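You operate a simulated robot arm through the tools that you are given. There is no shell and no other tool.

The job below is to be done with a simulated robot arm. You get a single attempt, and the scene is never put back.

JOB
Fill the trough to between LOW and HIGH, then purge the air from the pump.
Fine: close the fill and purge valves again, no overflow, pump stays off. Where these are worked on the way, their far stop is far enough and under half their travel is too little: purge valve.

It is judged by the outcome, as a careful person would: the job done as asked, and still so three seconds after it is handed in. It fails if anything else is knocked over, pushed out of place, dropped, spilled or broken.

ROBOT AND FRAMES
A 6-joint arm with a two-finger gripper, fixed in place. Base frame: the origin is at the foot of the arm, x ahead of it, y to its left, z up. Units: cm, degrees, N and s.
Its first joint turns from -166.0 to 166.0 degrees. Payload 2.45 kg.
Tool frame: the origin (TCP) lies between the finger pads and is the grasp point; the fingertips stand 2 cm ahead of it; z points along the fingers, y is the line along which they close. Largest opening 14 cm; the body of the gripper starts 16.8 cm behind the TCP.
Orientation is told as [roll, pitch, yaw] about the base's x, y, z axes, in that order, counted from this pose: with the fingers straight down and closing along the base's y, the tool's x points along the base's -x, its y along +y and its z along -z.

CONTROLS
- The arm moves only by the tool play_rows. Its argument "targets" is a list of rows, each an object of numbers (a shift or turn left out is 0, a gripper value left out holds the last): "rx", "ry", "rz": the turn, a rotation vector about the base's x, y, z in degrees; "dx", "dy", "dz": the shift along the base's x, y, z in cm; "fingers": the finger opening in cm, from 0 to 14. In form: [{"rx": .., "ry": .., "rz": .., "dx": .., "dy": .., "dz": .., "fingers": ..}, ...]. A call has 1 to 20 rows; each row shifts and turns the commanded pose from where the row before left it. Rows are played at 5 a second. More than 5 cm and 8.6 degrees between two rows, or a gripper value outside its range, and nothing of the call is played. A pose out of reach is approached as far as the arm can. The call stops where the force on the tool passes 90 N (or 10 N more than at its start, if that is more) or the arm is blocked; 0.2 s more then pass. Each finger travels about 4.5 cm/s and halts on what it meets, pressing with about 26 N; the grip force reading is that of the motor and also rises with nothing between the fingers. The clock runs only during rows and for 0.2 s after the last one: add rows that do not move to give the fingers time. The reply holds the time, the measured pose of the TCP, the force on the tool along the base axes, the opening and the grip force, in the units named above and with some noise, with the torque about the TCP (base axes, N m) and any sound that the robot's microphone picked up.
- Cameras (640 x 400 px; columns grow to the right, rows downward): "scene" is fixed at [40.1, -65.08, 145.44]; the picture's right is [0.93, -0.36, 0.00], its down [-0.15, -0.39, -0.91] and it looks along [0.32, 0.85, -0.41] (base axes); focal length 367 px, centre (320, 200). "wrist" rides on the gripper at [7.8, 1.1, -20.9] in the tool frame; the picture's right is [-0.14, 0.99, 0.00], its down [-0.92, -0.13, -0.37] and it looks along [-0.36, -0.05, 0.93] (tool axes); focal length 280 px, centre (320, 200). There is no depth. A picture from a camera that has moved, and an enlarged one, comes with that camera's place and axes in the base frame and with its lens.
- snapshot(camera): a new picture of that camera. No time passes.
- enlarge(camera, box): a new picture of the part [left, top, right, bottom] of that camera's present view, enlarged. No time passes.
- close_job(): hands the job in; it is judged then, once.

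Nothing tells you positions but the pictures and the camera data. Unless the task says otherwise, let go and move clear before handing in.

The tools are called after "Call:" as name(argument=value, ...) on one line, values as JSON. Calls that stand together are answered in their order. play_rows: Moves the arm, as the interface text tells. Its arguments: {"type":"object","properties":{"targets":{"type":"array","items":{"type":"object","properties":{"rx":{"type":"number"},"ry":{"type":"number"},"rz":{"type":"number"},"dx":{"type":"number"},"dy":{"type":"number"},"dz":{"type":"number"},"fingers":{"type":"number"}}}}},"required":["targets"]} The other tools are called the same way: snapshot (camera) takes a picture; enlarge (camera, box) takes an enlarged picture of a part of a camera's view; close_job () hands the job in.

At the start:

```text
time: 0.0
tool_pos: [74.07, 34.67, 123.1]
orientation: [-0.1, 0.0, 0.0]
contact_force: [0.5, -1.0, 0.3]
moment: [0.03, -0.02, 0.0]
gripper_width: 13.99
grasp_force: 0.1
```

scene: 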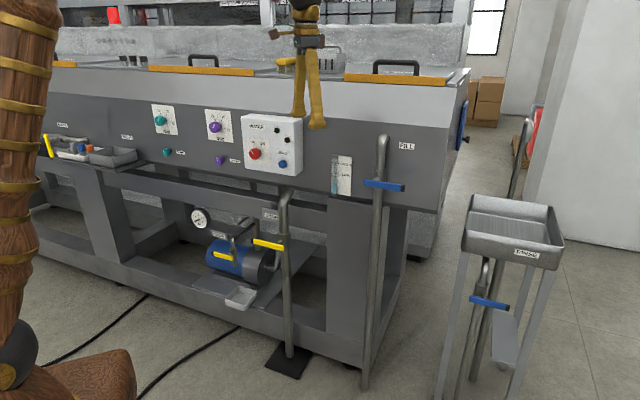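
wrist: 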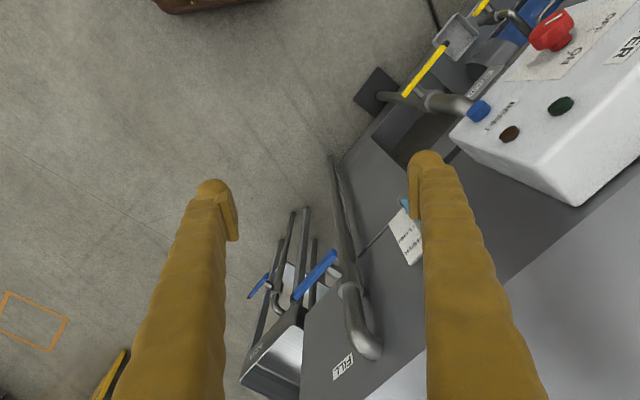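

I see a wash line with a fill pipe (blue lever), a rinse tray with its own blue lever, a pump with yellow levers and a control box. I'll enlarge parts of the picture to read the labels before moving.

Call:
enlarge(camera="scene", box=[310, 120, 430, 220])

Call:
enlarge(camera="scene", box=[180, 190, 320, 320])

Call:
enlarge(camera="scene", box=[140, 90, 320, 190])

Call:
enlarge(camera="scene", box=[430, 180, 580, 400])

Call:
enlarge(camera="scene", box=[30, 100, 160, 180])

Call:
enlarge(camera="wrist", box=[240, 120, 440, 400])

Call:
enlarge(camera="wrist", box=[380, 0, 640, 200])

```text
4.00 times, centred on (370, 170) of scene
camera zoom: at [40.1, -65.08, 145.44], right [0.93, -0.36, 0.0], down [-0.15, -0.39, -0.91], along [0.32, 0.85, -0.41], focal length 1469 px, centre (120, 320)
```

zoom: 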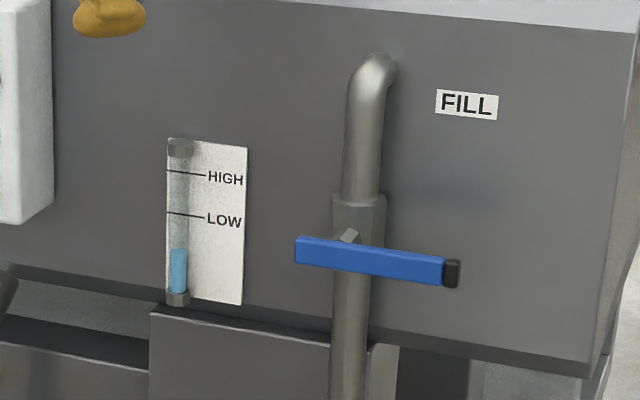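

```text
3.08 times, centred on (250, 255) of scene
camera zoom: at [40.1, -65.08, 145.44], right [0.93, -0.36, 0.0], down [-0.15, -0.39, -0.91], along [0.32, 0.85, -0.41], focal length 1130 px, centre (535, 31)
```

zoom: 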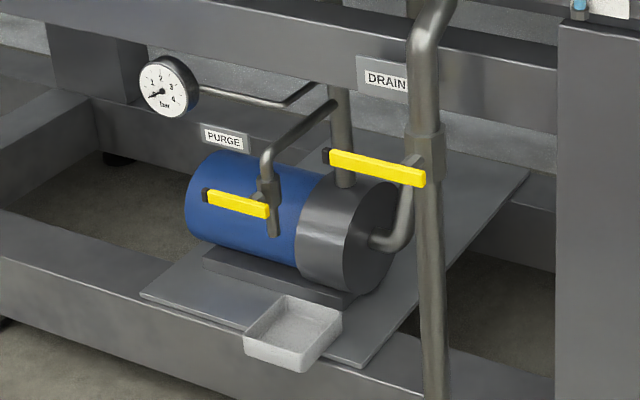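

```text
3.56 times, centred on (230, 140) of scene
camera zoom: at [40.1, -65.08, 145.44], right [0.93, -0.36, 0.0], down [-0.15, -0.39, -0.91], along [0.32, 0.85, -0.41], focal length 1306 px, centre (640, 413)
```

zoom: 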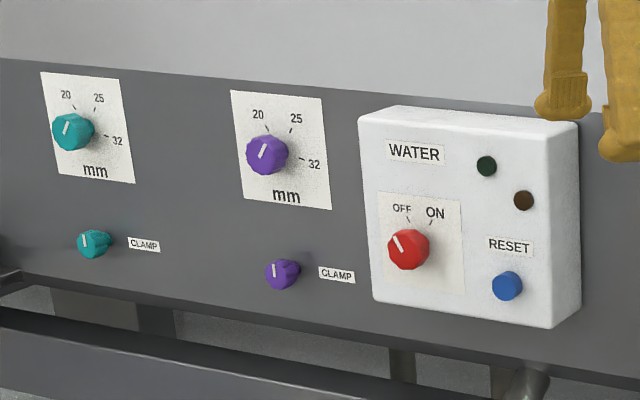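

```text
1.82 times, centred on (505, 290) of scene
camera zoom: at [40.1, -65.08, 145.44], right [0.93, -0.36, 0.0], down [-0.15, -0.39, -0.91], along [0.32, 0.85, -0.41], focal length 668 px, centre (-16, 36)
```

zoom: 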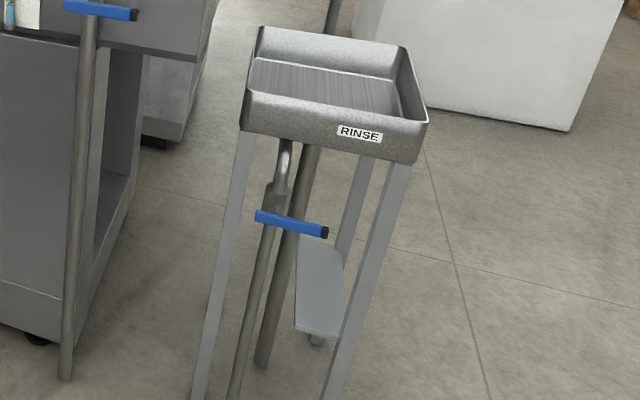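

```text
4.92 times, centred on (95, 140) of scene
camera zoom: at [40.1, -65.08, 145.44], right [0.93, -0.36, 0.0], down [-0.15, -0.39, -0.91], along [0.32, 0.85, -0.41], focal length 1808 px, centre (1428, 495)
```

zoom: 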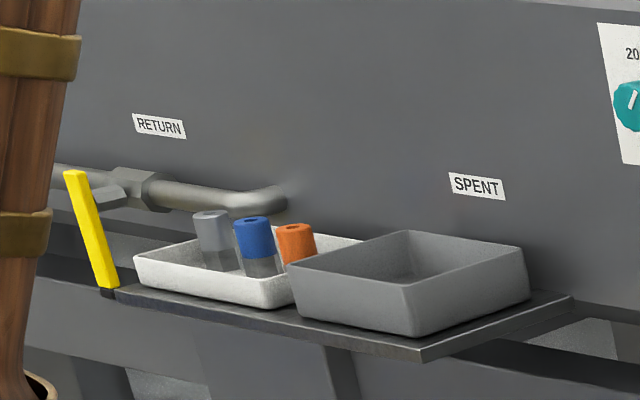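

```text
1.43 times, centred on (340, 260) of wrist
camera zoom: at [66.21, 35.6, 144.06], right [0.14, 0.99, 0.0], down [0.92, -0.13, 0.37], along [0.36, -0.05, -0.93], focal length 401 px, centre (291, 114)
```

zoom: 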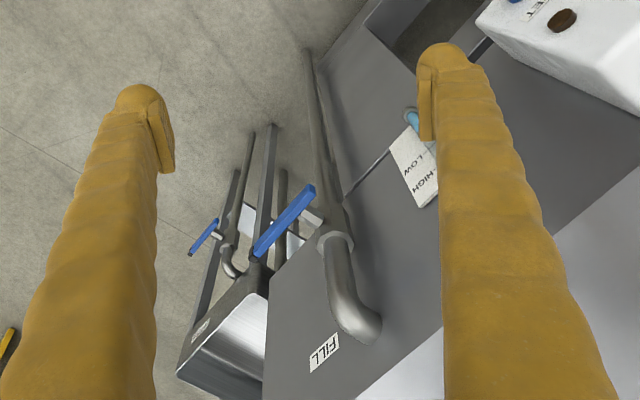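

```text
2.00 times, centred on (510, 100) of wrist
camera zoom: at [66.21, 35.6, 144.06], right [0.14, 0.99, 0.0], down [0.92, -0.13, 0.37], along [0.36, -0.05, -0.93], focal length 561 px, centre (-60, 400)
```

zoom: 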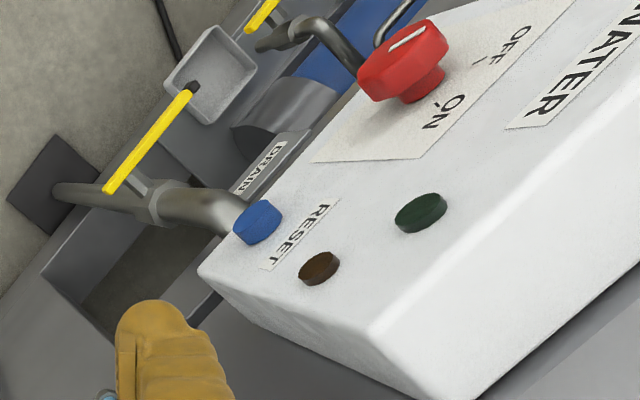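

The lines of the machine front run about -44° in the base frame. I put the fill lever at about (94..103, 34..25, 100) and the purge lever at about (46..54, 88..81, 53). The fill, drain and purge levers all lie across their pipes, so I take them as closed. I'll first tilt the tool towards the machine, away from anything, to test the reach.

Call:
play_rows(targets=[{"rx": 5.92, "ry": -5.645, "dx": -0.5, "dy": -0.5, "fingers": 8}, {"rx": 5.92, "ry": -5.645, "dx": -0.5, "dy": -0.5}, {"rx": 5.92, "ry": -5.645, "dx": -0.5, "dy": -0.5}, {"rx": 5.92, "ry": -5.645, "dx": -0.5, "dy": -0.5}, {"rx": 5.92, "ry": -5.645, "dx": -0.5, "dy": -0.5}, {"rx": 5.92, "ry": -5.645}])

Call:
snapshot(camera="scene")

Call:
snapshot(camera="wrist")

```text
time: 1.4
tool_pos: [71.52, 31.89, 123.07]
orientation: [39.9, -31.5, -11.7]
contact_force: [0.2, -0.7, 0.2]
moment: [-0.04, -0.02, 0.01]
gripper_width: 8.01
grasp_force: 0.0
```

```text
taken
```

scene: 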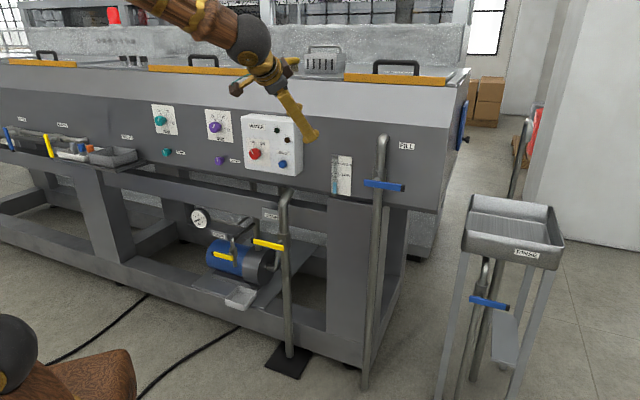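

```text
taken
camera wrist: at [53.9, 22.76, 133.32], right [-0.06, 0.79, 0.61], down [0.6, -0.47, 0.65], along [0.8, 0.4, -0.45], focal length 280 px, centre (320, 200)
```

wrist: 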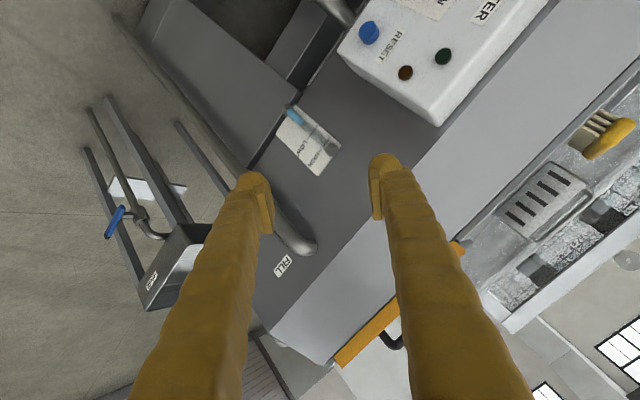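

The tool tilts freely and the view is clear. I'll finish tilting it to horizontal, facing the machine, roll it so the fingers close vertically, and move to a point in front of the fill lever tip.

Call:
play_rows(targets=[{"rx": 5.92, "ry": -5.645, "dx": 2.05, "dy": -1.25, "dz": -2.05, "fingers": 6}, {"rx": 5.92, "ry": -5.645, "dx": 2.05, "dy": -1.25, "dz": -2.05}, {"rx": 5.92, "ry": -5.645, "dx": 2.05, "dy": -1.25, "dz": -2.05}, {"rx": 5.92, "ry": -5.645, "dx": 2.05, "dy": -1.25, "dz": -2.05}, {"rx": 5.92, "ry": -5.645, "dx": 2.05, "dy": -1.25, "dz": -2.05}, {"rx": 5.01, "ry": 5.26, "dx": 2.05, "dy": -1.25, "dz": -2.05}, {"rx": 5.01, "ry": 5.26, "dx": 2.05, "dy": -1.25, "dz": -2.05}, {"rx": 5.01, "ry": 5.26, "dx": 2.05, "dy": -1.25, "dz": -2.05}, {"rx": 5.01, "ry": 5.26, "dx": 2.05, "dy": -1.25, "dz": -2.05}, {"rx": 5.01, "ry": 5.26, "dx": 2.05, "dy": -1.25, "dz": -2.05}, {"rx": 5.01, "ry": 5.26, "dx": 2.05, "dy": -1.25, "dz": -2.05}, {}])

Call:
snapshot(camera="scene")

Call:
snapshot(camera="wrist")

```text
time: 4.0
tool_pos: [94.34, 18.32, 100.41]
orientation: [90.0, 0.1, -43.6]
contact_force: [0.0, -0.4, 0.0]
moment: [0.0, 0.02, -0.01]
gripper_width: 6.0
grasp_force: 0.0
```

```text
taken
```

scene: 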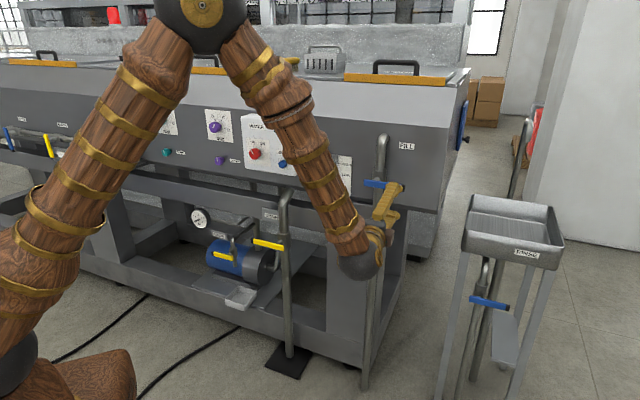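

```text
taken
camera wrist: at [74.14, 8.49, 101.65], right [0.1, -0.09, 0.99], down [0.41, -0.9, -0.13], along [0.91, 0.42, -0.05], focal length 280 px, centre (320, 200)
```

wrist: 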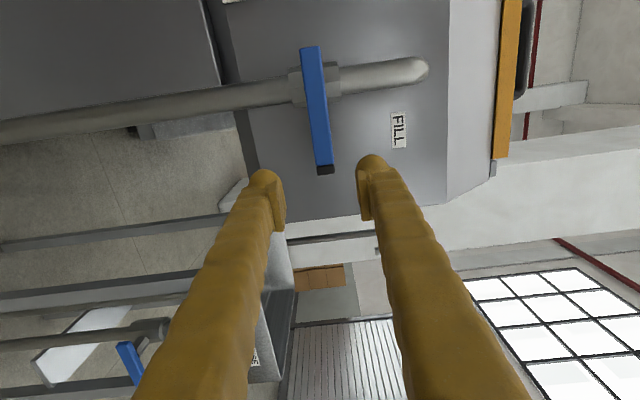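

The tool is level and lined up with the fill lever, whose tip is near a=57 along the machine at z≈101. I'll advance 11 cm so the open fingers straddle the lever without touching it.

Call:
play_rows(targets=[{"dx": 1.9, "dy": 1.99, "dz": 0.3}, {"dx": 1.9, "dy": 1.99, "dz": 0.3}, {"dx": 1.9, "dy": 1.99}, {"dx": 1.9, "dy": 1.99}, {}])

Call:
enlarge(camera="scene", box=[310, 120, 430, 220])

Call:
snapshot(camera="wrist")

```text
time: 5.2
tool_pos: [101.79, 26.19, 101.12]
orientation: [89.9, 0.0, -43.6]
contact_force: [0.5, 0.5, 0.4]
moment: [0.01, 0.01, -0.02]
gripper_width: 5.99
grasp_force: 0.0
```

```text
4.00 times, centred on (370, 170) of scene
camera zoom: at [40.1, -65.08, 145.44], right [0.93, -0.36, 0.0], down [-0.15, -0.39, -0.91], along [0.32, 0.85, -0.41], focal length 1469 px, centre (120, 320)
```

zoom: 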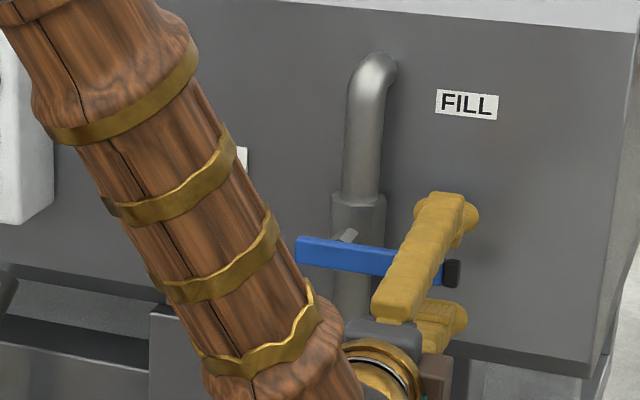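

```text
taken
camera wrist: at [81.65, 16.47, 102.32], right [0.1, -0.09, 0.99], down [0.41, -0.9, -0.13], along [0.91, 0.42, -0.05], focal length 280 px, centre (320, 200)
```

wrist: 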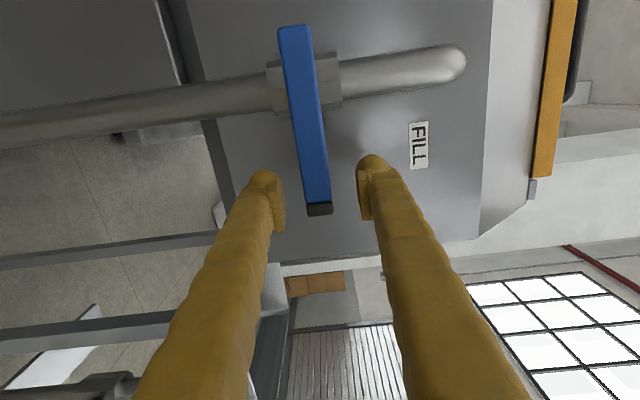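

The lever now lies between the fingers with no contact. The forearm hides the gauge from the scene camera, but once the tool is rolled the wrist camera should see it. I'll narrow the gap and gently try lifting the lever tip by about 14°.

Call:
play_rows(targets=[{"fingers": 3.6}, {}, {}, {"rx": -4.83, "ry": -5.07, "dx": -0.04, "dy": 0.04, "dz": 1.01}, {"rx": -4.83, "ry": -5.07, "dx": -0.14, "dy": 0.13, "dz": 1.0}, {}])

Call:
snapshot(camera="wrist")

Call:
enlarge(camera="scene", box=[310, 120, 430, 220])

```text
time: 6.6
tool_pos: [101.6, 26.4, 103.31]
orientation: [89.9, -14.0, -43.7]
contact_force: [-0.2, -0.2, -0.9]
moment: [0.0, 0.01, -0.04]
gripper_width: 3.64
grasp_force: 0.7
```

```text
taken
camera wrist: at [81.52, 16.65, 102.46], right [-0.08, 0.07, 0.99], down [0.42, -0.9, 0.1], along [0.91, 0.42, 0.04], focal length 280 px, centre (320, 200)
```

wrist: 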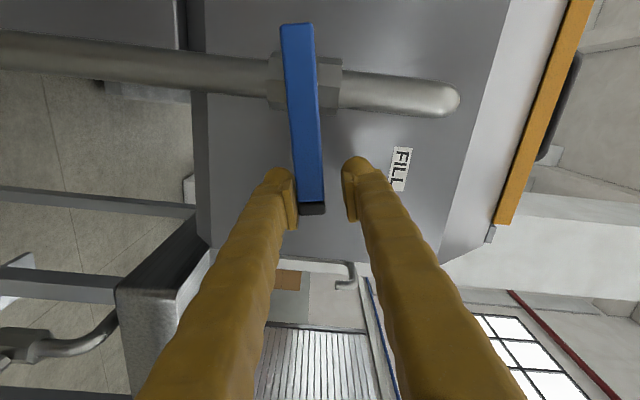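

```text
4.00 times, centred on (370, 170) of scene
camera zoom: at [40.1, -65.08, 145.44], right [0.93, -0.36, 0.0], down [-0.15, -0.39, -0.91], along [0.32, 0.85, -0.41], focal length 1469 px, centre (120, 320)
```

zoom: 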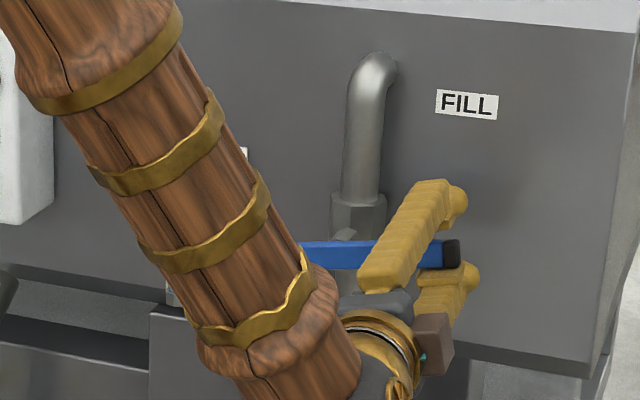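

The lever follows upward with hardly any force, so up is the opening direction. I'll carry on along the arc to about 54°, then look for the gauge.

Call:
play_rows(targets=[{"rx": -5.52, "ry": -5.79, "dx": -0.258, "dy": 0.246, "dz": 1.101}, {"rx": -5.52, "ry": -5.79, "dx": -0.368, "dy": 0.351, "dz": 1.041}, {"rx": -5.52, "ry": -5.79, "dx": -0.469, "dy": 0.447, "dz": 0.96}, {"rx": -5.52, "ry": -5.79, "dx": -0.56, "dy": 0.534, "dz": 0.86}, {"rx": -5.52, "ry": -5.79, "dx": -0.642, "dy": 0.612, "dz": 0.745}])

Call:
snapshot(camera="wrist")

Call:
enlarge(camera="scene", box=[300, 110, 440, 230])

```text
time: 7.8
tool_pos: [99.23, 28.66, 108.02]
orientation: [89.8, -54.1, -43.6]
contact_force: [1.4, 0.3, -1.0]
moment: [0.04, 0.02, 0.06]
gripper_width: 3.69
grasp_force: 0.7
```

```text
taken
camera wrist: at [80.83, 17.21, 102.25], right [-0.52, 0.5, 0.69], down [0.21, -0.71, 0.67], along [0.83, 0.5, 0.27], focal length 280 px, centre (320, 200)
```

wrist: 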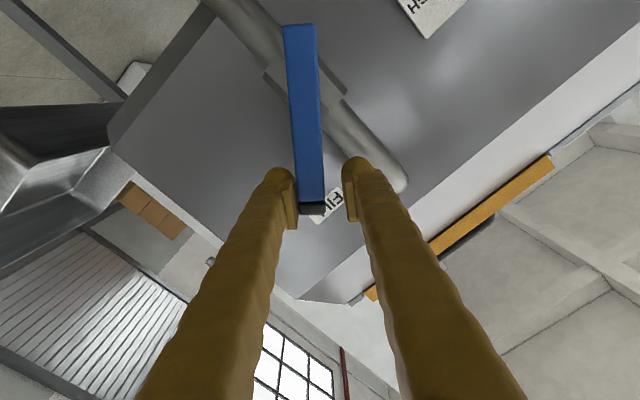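

```text
3.33 times, centred on (370, 170) of scene
camera zoom: at [40.1, -65.08, 145.44], right [0.93, -0.36, 0.0], down [-0.15, -0.39, -0.91], along [0.32, 0.85, -0.41], focal length 1224 px, centre (153, 300)
```

zoom: 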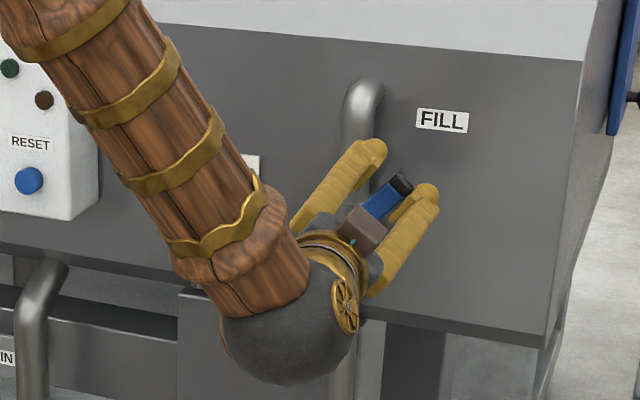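

The lever is past half open and moving easily. The edge of the gauge card is just coming into the wrist view, so I'll go on to about 86°, where the whole gauge should be visible.

Call:
play_rows(targets=[{"rx": -5.52, "ry": -5.79, "dx": -0.711, "dy": 0.678, "dz": 0.613}, {"rx": -5.52, "ry": -5.79, "dx": -0.766, "dy": 0.73, "dz": 0.471}, {"rx": -5.52, "ry": -5.79, "dx": -0.806, "dy": 0.768, "dz": 0.32}])

Call:
snapshot(camera="wrist")

```text
time: 8.6
tool_pos: [97.0, 30.72, 109.25]
orientation: [89.7, -78.1, -43.4]
contact_force: [0.6, -0.3, 0.3]
moment: [-0.06, 0.01, 0.02]
gripper_width: 3.68
grasp_force: 0.4
```

```text
taken
camera wrist: at [80.5, 17.47, 101.9], right [-0.68, 0.65, 0.34], down [-0.03, -0.48, 0.88], along [0.73, 0.59, 0.35], focal length 280 px, centre (320, 200)
```

wrist: 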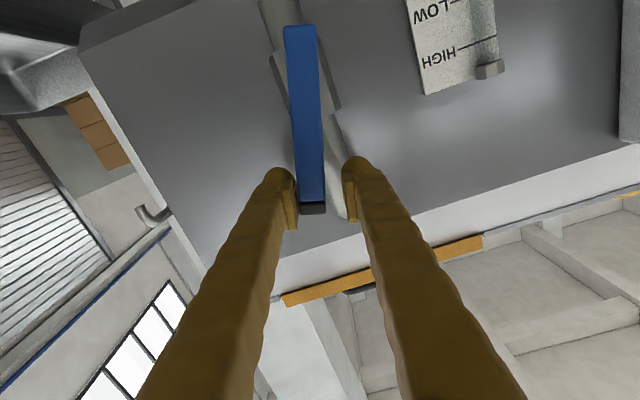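

LOW and HIGH are now visible, with no water at LOW yet. I'll take one more roll step to finish the opening and then check the gauge.

Call:
play_rows(targets=[{"rx": -5.52, "ry": -5.79, "dx": -0.83, "dy": 0.791, "dz": 0.161}])

Call:
enlarge(camera="wrist", box=[380, 0, 560, 120])

Call:
snapshot(camera="wrist")

Call:
snapshot(camera="scene")

```text
time: 9.0
tool_pos: [96.08, 31.56, 109.35]
orientation: [88.9, -86.0, -42.5]
contact_force: [1.1, 0.6, 1.3]
moment: [-0.01, 0.01, 0.02]
gripper_width: 3.71
grasp_force: 1.1
```

```text
3.33 times, centred on (470, 60) of wrist
camera zoom: at [80.41, 17.57, 101.72], right [-0.71, 0.68, 0.2], down [-0.12, -0.4, 0.91], along [0.7, 0.62, 0.36], focal length 935 px, centre (-180, 667)
```

zoom: 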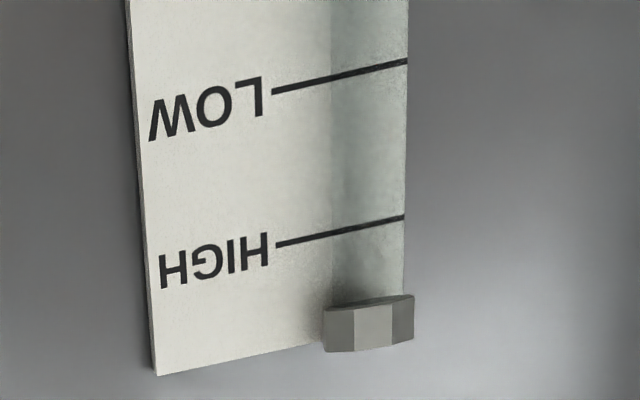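

```text
taken
camera wrist: at [80.41, 17.57, 101.72], right [-0.71, 0.68, 0.2], down [-0.12, -0.4, 0.91], along [0.7, 0.62, 0.36], focal length 280 px, centre (320, 200)
```

wrist: 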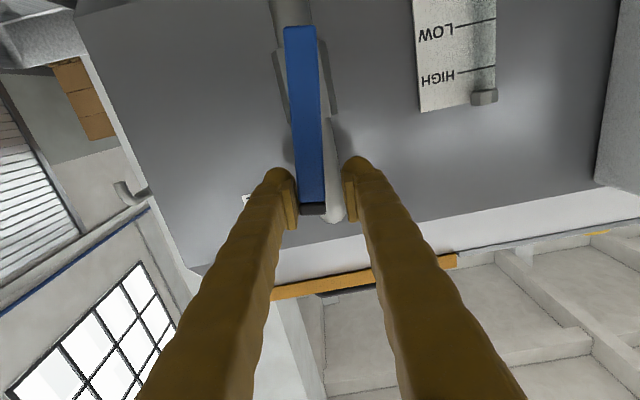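

```text
taken
```

scene: 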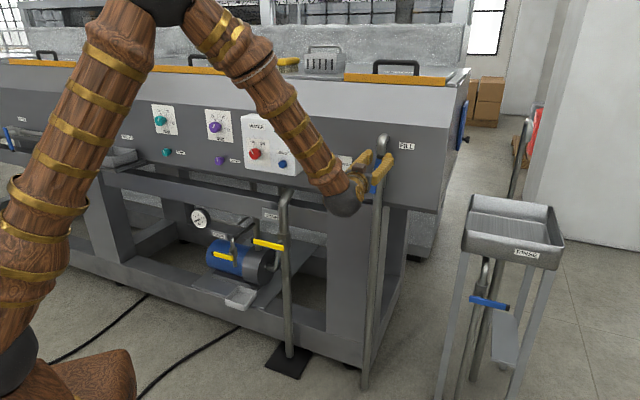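

The fill valve is essentially fully open and I can read the gauge between LOW and HIGH. I'll wait in short steps and watch for the water.

Call:
play_rows(targets=[{}, {}, {}, {}])

Call:
enlarge(camera="wrist", box=[380, 0, 560, 120])

Call:
enlarge(camera="scene", box=[310, 130, 400, 200])

```text
time: 10.0
tool_pos: [96.06, 31.58, 109.27]
orientation: [88.9, -85.9, -42.7]
contact_force: [0.1, 0.6, -1.1]
moment: [-0.02, 0.01, 0.02]
gripper_width: 3.6
grasp_force: 0.1
```

```text
3.33 times, centred on (470, 60) of wrist
camera zoom: at [80.4, 17.59, 101.74], right [-0.71, 0.68, 0.21], down [-0.12, -0.4, 0.91], along [0.7, 0.62, 0.36], focal length 935 px, centre (-180, 667)
```

zoom: 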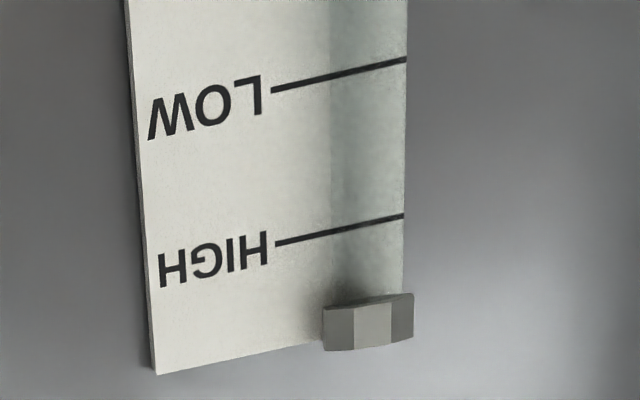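

```text
5.71 times, centred on (355, 165) of scene
camera zoom: at [40.1, -65.08, 145.44], right [0.93, -0.36, 0.0], down [-0.15, -0.39, -0.91], along [0.32, 0.85, -0.41], focal length 2098 px, centre (120, 400)
```

zoom: 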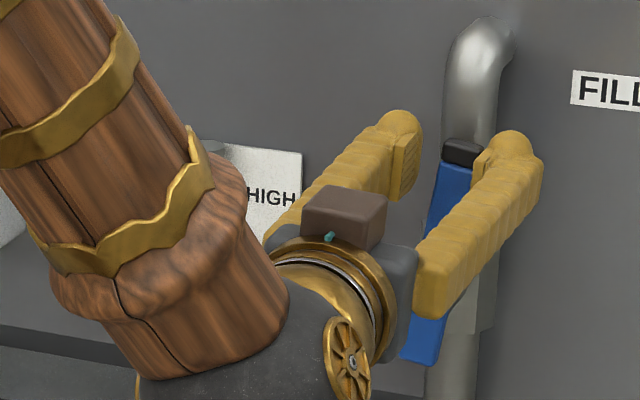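

No water has reached LOW yet. Since the valve has already been open over 2 s, LOW to HIGH must take longer than that, so I'll keep waiting in steps of about a second.

Call:
play_rows(targets=[{}, {}, {}, {}, {}])

Call:
enlarge(camera="wrist", box=[380, 0, 560, 120])

```text
time: 11.2
tool_pos: [96.01, 31.6, 109.37]
orientation: [88.9, -86.0, -42.8]
contact_force: [0.5, 0.2, -0.9]
moment: [0.01, -0.01, -0.01]
gripper_width: 3.62
grasp_force: 0.2
```

```text
3.33 times, centred on (470, 60) of wrist
camera zoom: at [80.4, 17.59, 101.74], right [-0.71, 0.68, 0.21], down [-0.12, -0.4, 0.91], along [0.7, 0.62, 0.36], focal length 935 px, centre (-180, 667)
```

zoom: 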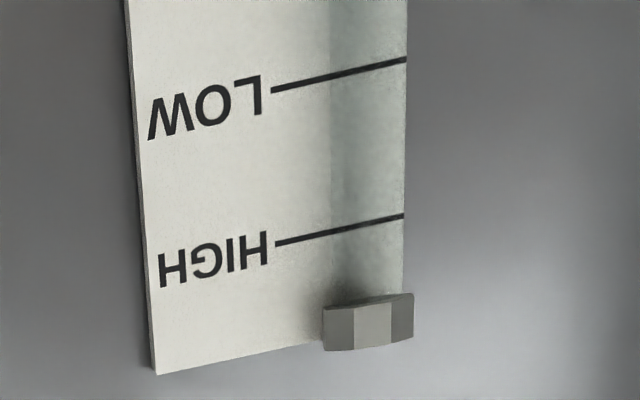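

There's still nothing at LOW, and the lower part of the gauge is out of view. I'll back straight off the lever by 10 cm so I can see whether the level is really rising.

Call:
play_rows(targets=[{"dx": -2.3, "dy": -2.41}, {"dx": -2.3, "dy": -2.41}, {"dx": -2.3, "dy": -2.41}])

Call:
snapshot(camera="wrist")

Call:
enlarge(camera="wrist", box=[380, 0, 560, 120])

Call:
snapshot(camera="scene")

```text
time: 12.0
tool_pos: [89.18, 24.49, 109.18]
orientation: [88.7, -86.0, -42.3]
contact_force: [0.1, 0.1, 0.9]
moment: [-0.03, 0.02, -0.02]
gripper_width: 3.6
grasp_force: 0.2
```

```text
taken
camera wrist: at [73.52, 10.34, 101.62], right [-0.71, 0.68, 0.21], down [-0.11, -0.4, 0.91], along [0.7, 0.62, 0.36], focal length 280 px, centre (320, 200)
```

wrist: 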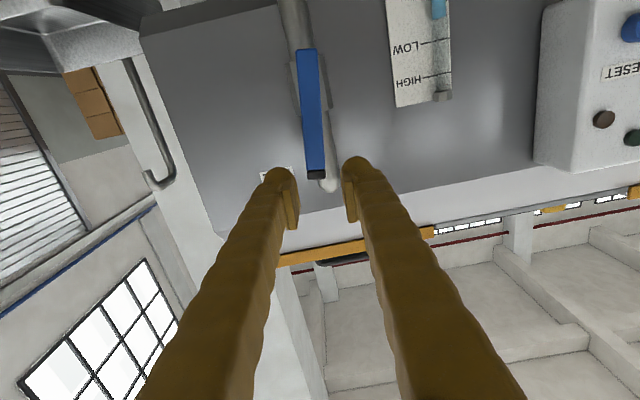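

```text
3.33 times, centred on (470, 60) of wrist
camera zoom: at [73.52, 10.34, 101.62], right [-0.71, 0.68, 0.21], down [-0.11, -0.4, 0.91], along [0.7, 0.62, 0.36], focal length 935 px, centre (-180, 667)
```

zoom: 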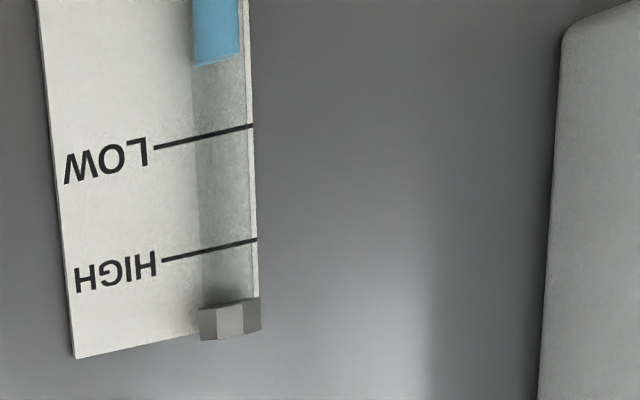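

```text
taken
```

scene: 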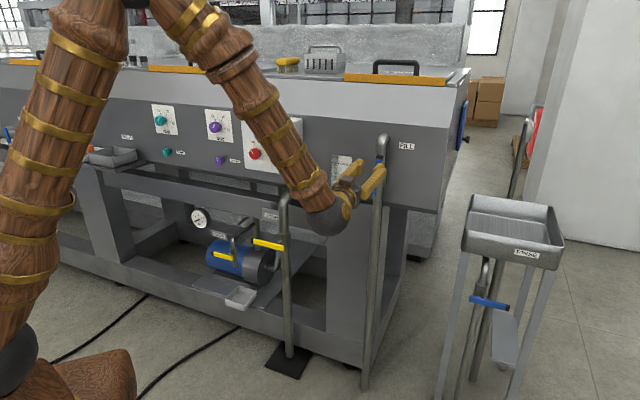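

The gauge works: the water is now about 0.6 of the LOW–HIGH span below LOW, and it was about 0.9 below at the start. It's rising slowly and safely, so I'll wait 3 s to measure the rate.

Call:
play_rows(targets=[{}, {}, {}, {}, {}, {}, {}, {}, {}, {}, {}, {}, {}, {}])

Call:
enlarge(camera="wrist", box=[380, 0, 560, 120])

```text
time: 15.0
tool_pos: [89.23, 24.4, 109.34]
orientation: [89.0, -86.0, -42.7]
contact_force: [-0.5, -1.6, 0.3]
moment: [0.0, 0.04, -0.01]
gripper_width: 3.6
grasp_force: 0.1
```

```text
3.33 times, centred on (470, 60) of wrist
camera zoom: at [73.55, 10.35, 101.64], right [-0.71, 0.68, 0.21], down [-0.12, -0.4, 0.91], along [0.7, 0.62, 0.36], focal length 935 px, centre (-180, 667)
```

zoom: 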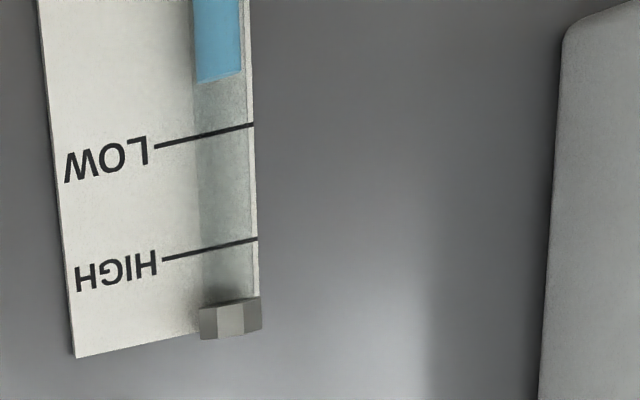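

The level rises about 5 px/s in this view. LOW is about 10 s away and the middle about 20 s. I'll wait two longer stretches and check again.

Call:
play_rows(targets=[{}, {}, {}, {}, {}, {}, {}, {}, {}, {}, {}, {}, {}, {}, {}, {}, {}, {}, {}, {}])

Call:
enlarge(camera="wrist", box=[380, 0, 560, 120])

```text
time: 19.2
tool_pos: [89.33, 24.4, 109.23]
orientation: [89.0, -85.9, -42.7]
contact_force: [-0.1, -0.8, 0.6]
moment: [0.0, 0.0, 0.0]
gripper_width: 3.61
grasp_force: 0.0
```

```text
3.33 times, centred on (470, 60) of wrist
camera zoom: at [73.55, 10.35, 101.64], right [-0.71, 0.68, 0.21], down [-0.12, -0.4, 0.91], along [0.7, 0.62, 0.36], focal length 935 px, centre (-180, 667)
```

zoom: 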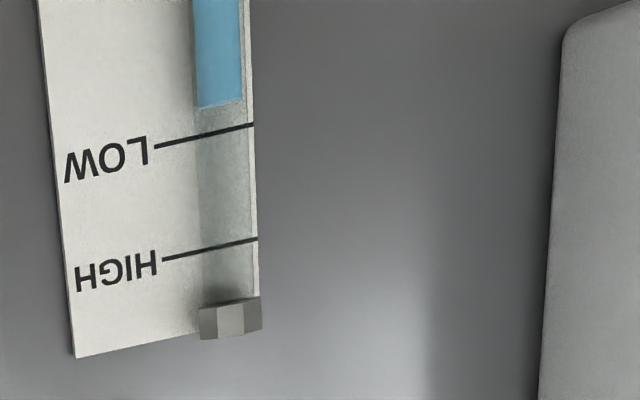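

The level is rising 6 px/s and needs about 30 px more to reach LOW. I'll wait another 4.2 s twice, then check before closing.

Call:
play_rows(targets=[{}, {}, {}, {}, {}, {}, {}, {}, {}, {}, {}, {}, {}, {}, {}, {}, {}, {}, {}, {}])

Call:
enlarge(camera="wrist", box=[380, 0, 560, 120])

```text
time: 23.4
tool_pos: [89.28, 24.45, 109.29]
orientation: [88.9, -86.0, -42.7]
contact_force: [0.3, 0.8, 0.3]
moment: [0.02, -0.02, -0.02]
gripper_width: 3.61
grasp_force: 0.1
```

```text
3.33 times, centred on (470, 60) of wrist
camera zoom: at [73.55, 10.35, 101.64], right [-0.71, 0.68, 0.21], down [-0.12, -0.4, 0.91], along [0.7, 0.62, 0.36], focal length 935 px, centre (-180, 667)
```

zoom: 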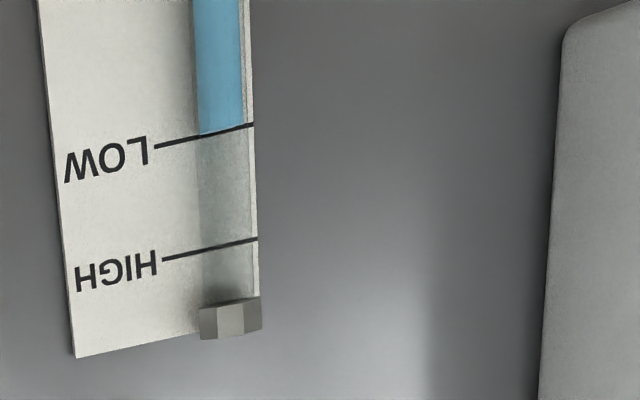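

The water is just at LOW, and the LOW–HIGH span takes about 17 s. I'm aiming for the middle, so I'll wait about 6.5 s more and then close, which takes a few seconds itself.

Call:
play_rows(targets=[{}, {}, {}, {}, {}, {}, {}, {}, {}, {}, {}, {}, {}, {}, {}, {}, {}, {}, {}, {}])

Call:
play_rows(targets=[{}, {}, {}, {}, {}, {}, {}, {}, {}, {}])

Call:
enlarge(camera="wrist", box=[380, 0, 560, 120])

Call:
snapshot(camera="wrist")

```text
time: 27.6
tool_pos: [89.31, 24.36, 109.3]
orientation: [89.0, -86.1, -42.7]
contact_force: [0.5, 0.7, 0.0]
moment: [-0.02, 0.01, 0.0]
gripper_width: 3.61
grasp_force: 0.2
```

```text
time: 29.8
tool_pos: [89.17, 24.34, 109.3]
orientation: [89.1, -86.0, -42.8]
contact_force: [0.9, 0.5, 0.4]
moment: [0.0, 0.01, 0.01]
gripper_width: 3.63
grasp_force: 0.1
```

```text
3.33 times, centred on (470, 60) of wrist
camera zoom: at [73.55, 10.35, 101.64], right [-0.71, 0.68, 0.21], down [-0.12, -0.4, 0.91], along [0.7, 0.62, 0.36], focal length 935 px, centre (-180, 667)
```

zoom: 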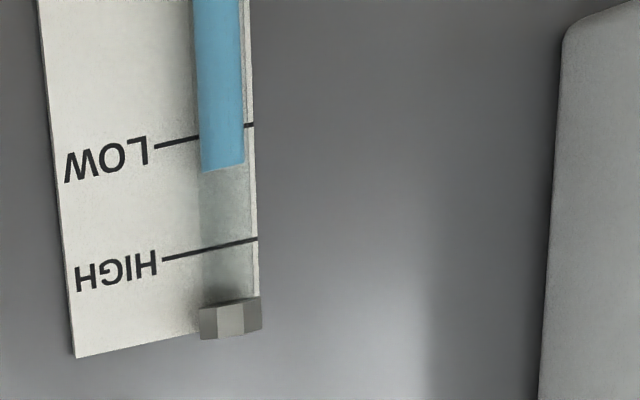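

```text
taken
camera wrist: at [73.55, 10.35, 101.64], right [-0.71, 0.68, 0.21], down [-0.12, -0.4, 0.91], along [0.7, 0.62, 0.36], focal length 280 px, centre (320, 200)
```

wrist: 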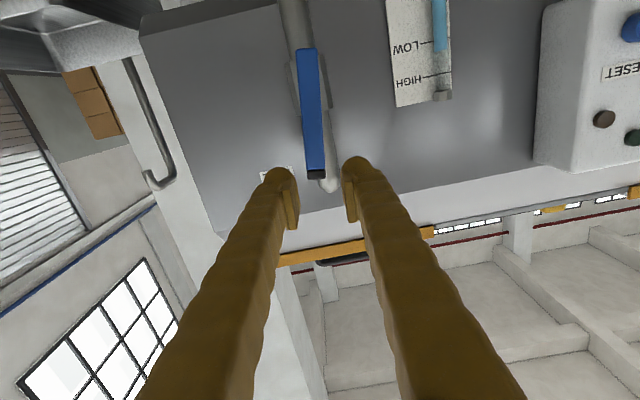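

The level is about 30% of the way from LOW to HIGH, and closing will add roughly another 15%. I'll move back in over the lever and retrace the arc down to closed.

Call:
play_rows(targets=[{"dx": 2.3, "dy": 2.41}, {"dx": 2.3, "dy": 2.41}, {"dx": 2.3, "dy": 2.41}, {"rx": 5.52, "ry": 5.79, "dx": 0.83, "dy": -0.791, "dz": -0.161}, {"rx": 5.52, "ry": 5.79, "dx": 0.806, "dy": -0.768, "dz": -0.32}, {"rx": 5.52, "ry": 5.79, "dx": 0.766, "dy": -0.73, "dz": -0.471}, {"rx": 5.52, "ry": 5.79, "dx": 0.711, "dy": -0.678, "dz": -0.613}, {"rx": 5.52, "ry": 5.79, "dx": 0.642, "dy": -0.612, "dz": -0.745}, {"rx": 5.52, "ry": 5.79, "dx": 0.56, "dy": -0.534, "dz": -0.86}, {"rx": 5.52, "ry": 5.79, "dx": 0.469, "dy": -0.447, "dz": -0.96}, {"rx": 5.52, "ry": 5.79, "dx": 0.368, "dy": -0.351, "dz": -1.041}, {"rx": 5.52, "ry": 5.79, "dx": 0.258, "dy": -0.246, "dz": -1.101}, {"rx": 4.83, "ry": 5.07, "dx": 0.14, "dy": -0.13, "dz": -1.0}, {"rx": 4.83, "ry": 5.07, "dx": 0.04, "dy": -0.04, "dz": -1.01}])

Call:
snapshot(camera="wrist")

Call:
enlarge(camera="scene", box=[310, 120, 430, 220])

```text
time: 32.8
tool_pos: [101.69, 26.33, 101.15]
orientation: [90.0, 0.0, -43.6]
contact_force: [0.7, 0.3, 0.7]
moment: [0.05, -0.03, 0.03]
gripper_width: 3.61
grasp_force: 0.1
```

```text
taken
camera wrist: at [81.58, 16.48, 102.29], right [0.1, -0.1, 0.99], down [0.41, -0.9, -0.13], along [0.91, 0.42, -0.05], focal length 280 px, centre (320, 200)
```

wrist: 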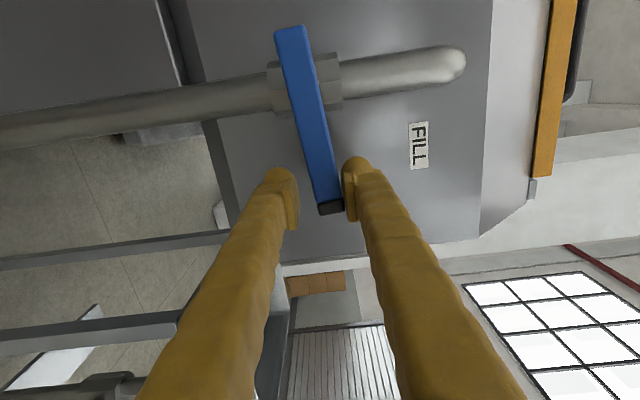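

```text
4.00 times, centred on (370, 170) of scene
camera zoom: at [40.1, -65.08, 145.44], right [0.93, -0.36, 0.0], down [-0.15, -0.39, -0.91], along [0.32, 0.85, -0.41], focal length 1469 px, centre (120, 320)
```

zoom: 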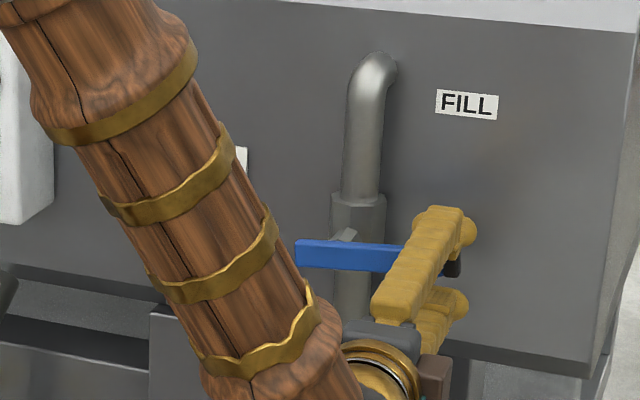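

The lever is a few degrees short of closed because of the slack. I'll push it slightly further down until it meets its stop.

Call:
play_rows(targets=[{"rx": 4.14, "ry": 4.34, "dx": -0.03, "dy": 0.03, "dz": -0.6}, {"dz": -0.3}])

Call:
snapshot(camera="wrist")

Call:
enlarge(camera="scene", box=[310, 120, 430, 220])

```text
time: 33.4
tool_pos: [101.7, 26.28, 100.16]
orientation: [90.0, 5.9, -43.6]
contact_force: [1.5, -1.8, 4.2]
moment: [-0.04, 0.04, 0.01]
gripper_width: 3.87
grasp_force: 2.2
```

```text
taken
camera wrist: at [81.64, 16.42, 102.2], right [0.17, -0.17, 0.97], down [0.4, -0.89, -0.22], along [0.9, 0.43, -0.09], focal length 280 px, centre (320, 200)
```

wrist: 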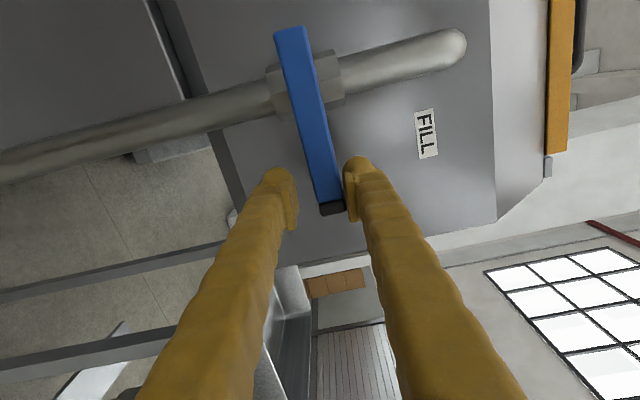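

```text
4.00 times, centred on (370, 170) of scene
camera zoom: at [40.1, -65.08, 145.44], right [0.93, -0.36, 0.0], down [-0.15, -0.39, -0.91], along [0.32, 0.85, -0.41], focal length 1469 px, centre (120, 320)
```

zoom: 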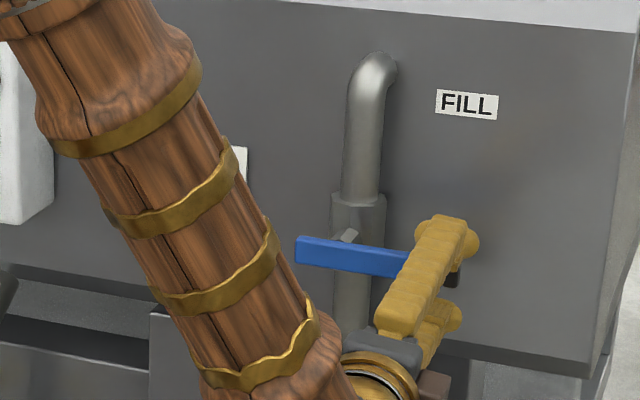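

The force has started to rise and the lever looks back at its original angle. I'll press a little further to confirm it's on the stop.

Call:
play_rows(targets=[{"dz": -0.4}, {}])

Call:
enlarge(camera="scene", box=[310, 120, 430, 220])

```text
time: 34.0
tool_pos: [101.7, 26.38, 99.91]
orientation: [90.0, 6.0, -43.5]
contact_force: [-2.9, 2.8, 13.1]
moment: [-0.31, -0.2, -0.01]
gripper_width: 4.39
grasp_force: 5.5
```

```text
4.00 times, centred on (370, 170) of scene
camera zoom: at [40.1, -65.08, 145.44], right [0.93, -0.36, 0.0], down [-0.15, -0.39, -0.91], along [0.32, 0.85, -0.41], focal length 1469 px, centre (120, 320)
```

zoom: 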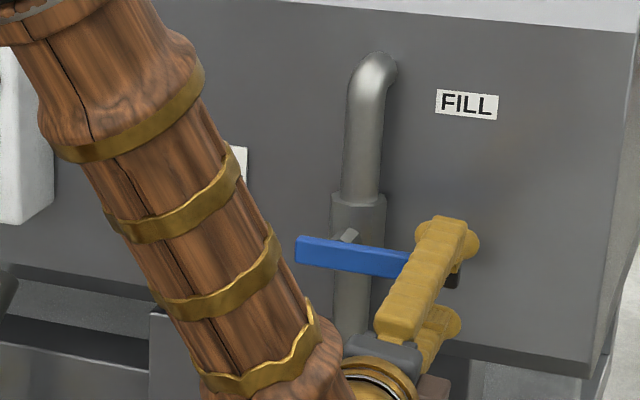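

The lever is against its closed stop, with a 13 N reaction and no further movement. I'll open the fingers, centre on the lever, back away and check the level.

Call:
play_rows(targets=[{"fingers": 7}, {"dz": 0.4}, {"dz": 0.5}, {"dx": -2.3, "dy": -2.41}, {"dx": -2.3, "dy": -2.41}, {"dx": -2.3, "dy": -2.41}, {"dx": -2.3, "dy": -2.41}, {"dx": -2.3, "dy": -2.41}, {}])

Call:
snapshot(camera="scene")

Call:
snapshot(camera="wrist")

Call:
enlarge(camera="scene", box=[310, 120, 430, 220])

```text
time: 36.0
tool_pos: [90.0, 14.09, 100.74]
orientation: [89.9, 6.1, -43.6]
contact_force: [-0.2, 0.6, 0.1]
moment: [-0.01, -0.02, 0.03]
gripper_width: 7.01
grasp_force: 0.0
```

```text
taken
```

scene: 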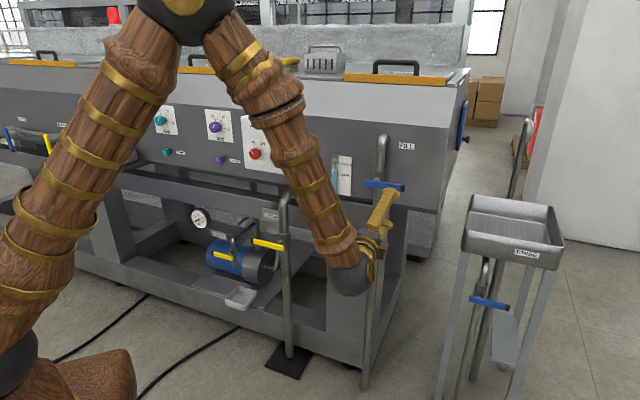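

```text
taken
camera wrist: at [70.12, 4.26, 102.7], right [0.17, -0.17, 0.97], down [0.4, -0.89, -0.22], along [0.9, 0.43, -0.09], focal length 280 px, centre (320, 200)
```

wrist: 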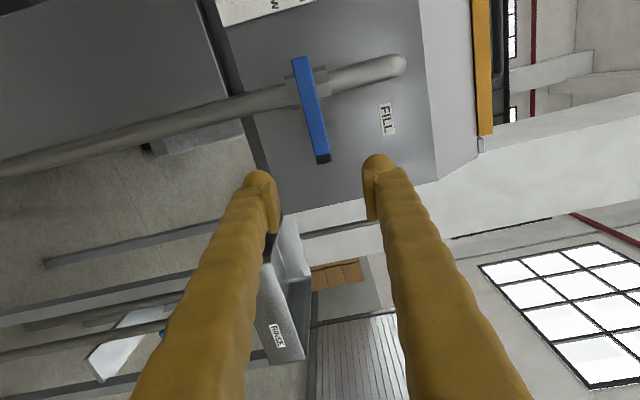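

```text
4.00 times, centred on (370, 170) of scene
camera zoom: at [40.1, -65.08, 145.44], right [0.93, -0.36, 0.0], down [-0.15, -0.39, -0.91], along [0.32, 0.85, -0.41], focal length 1469 px, centre (120, 320)
```

zoom: 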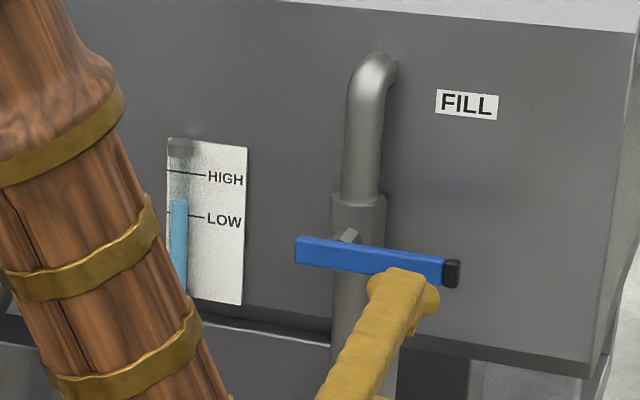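

The fill lever is back at its original angle and the level sits about a third of the way between LOW and HIGH. Next I'll carry the tool sideways, well in front of the machine, and lower it to look at the purge valve.

Call:
play_rows(targets=[{"rx": -4.14, "ry": -4.34, "dx": -1.5, "dy": -1.5}, {"dx": -3.2, "dy": 2.88, "dz": -1.0}, {"dx": -3.2, "dy": 2.88, "dz": -1.0}, {"dx": -3.2, "dy": 2.88, "dz": -1.0}, {"dx": -3.2, "dy": 2.88, "dz": -1.0}, {"dx": -3.2, "dy": 2.88, "dz": -1.0}, {"dx": -3.2, "dy": 2.88, "dz": -1.0}, {"dx": -3.2, "dy": 2.88, "dz": -1.0}, {"dx": -3.2, "dy": 2.88, "dz": -1.0}, {}])

Call:
snapshot(camera="scene")

Call:
snapshot(camera="wrist")

```text
time: 38.2
tool_pos: [69.22, 37.13, 92.69]
orientation: [90.1, 0.0, -43.6]
contact_force: [-0.1, -0.6, 0.4]
moment: [-0.01, -0.01, 0.0]
gripper_width: 7.01
grasp_force: 0.0
out of reach, approached as far as the arm can: row 7, 8, 9
```

```text
taken
```

scene: 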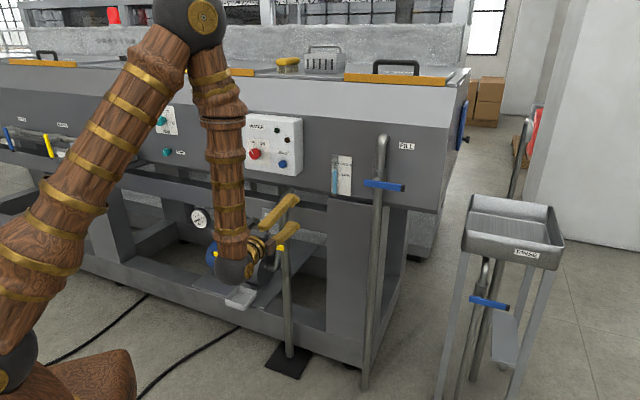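

```text
taken
camera wrist: at [49.11, 27.3, 93.85], right [0.1, -0.09, 0.99], down [0.41, -0.9, -0.13], along [0.9, 0.42, -0.05], focal length 280 px, centre (320, 200)
```

wrist: 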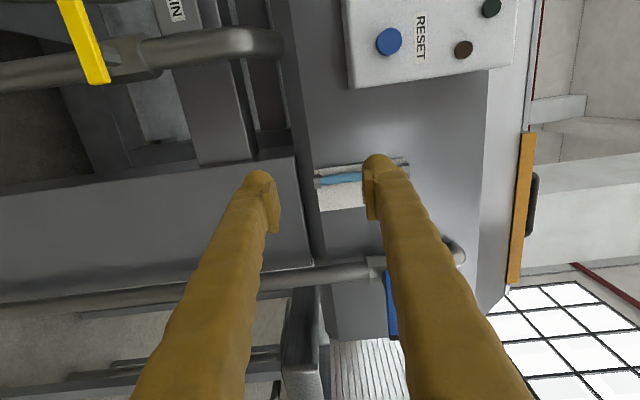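

The horizontal tool can't come in closer than about here at this height. I'll move out towards the machine a bit and lower, where the wrist sits farther from the base, staying well clear of the drain lever.

Call:
play_rows(targets=[{"dx": 2.0, "dy": 2.1, "dz": -1.5}, {"dx": 1.5, "dy": 1.5, "dz": -3}, {"dz": -4}, {"dz": -4}, {}])

Call:
snapshot(camera="scene")

Call:
snapshot(camera="wrist")

```text
time: 39.4
tool_pos: [72.79, 40.92, 80.29]
orientation: [90.0, -0.1, -43.6]
contact_force: [-0.1, 0.6, 0.7]
moment: [-0.03, 0.02, 0.0]
gripper_width: 6.99
grasp_force: 0.0
```

```text
taken
```

scene: 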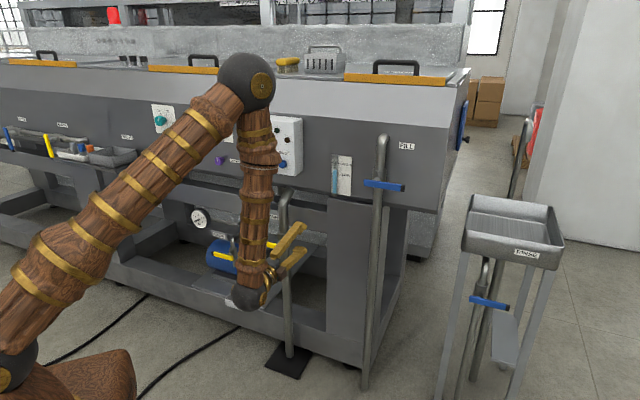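

```text
taken
camera wrist: at [52.67, 31.11, 81.5], right [0.1, -0.09, 0.99], down [0.41, -0.9, -0.13], along [0.91, 0.42, -0.05], focal length 280 px, centre (320, 200)
```

wrist: 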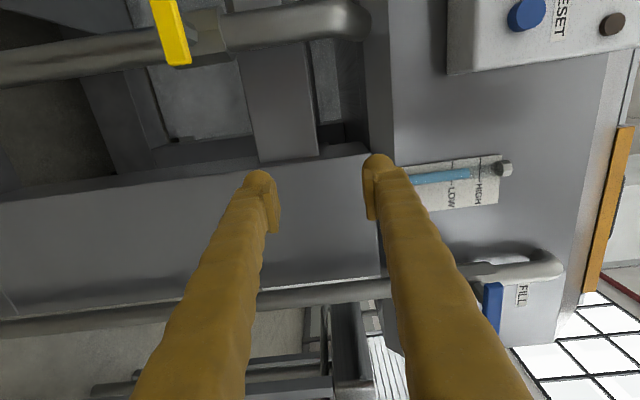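

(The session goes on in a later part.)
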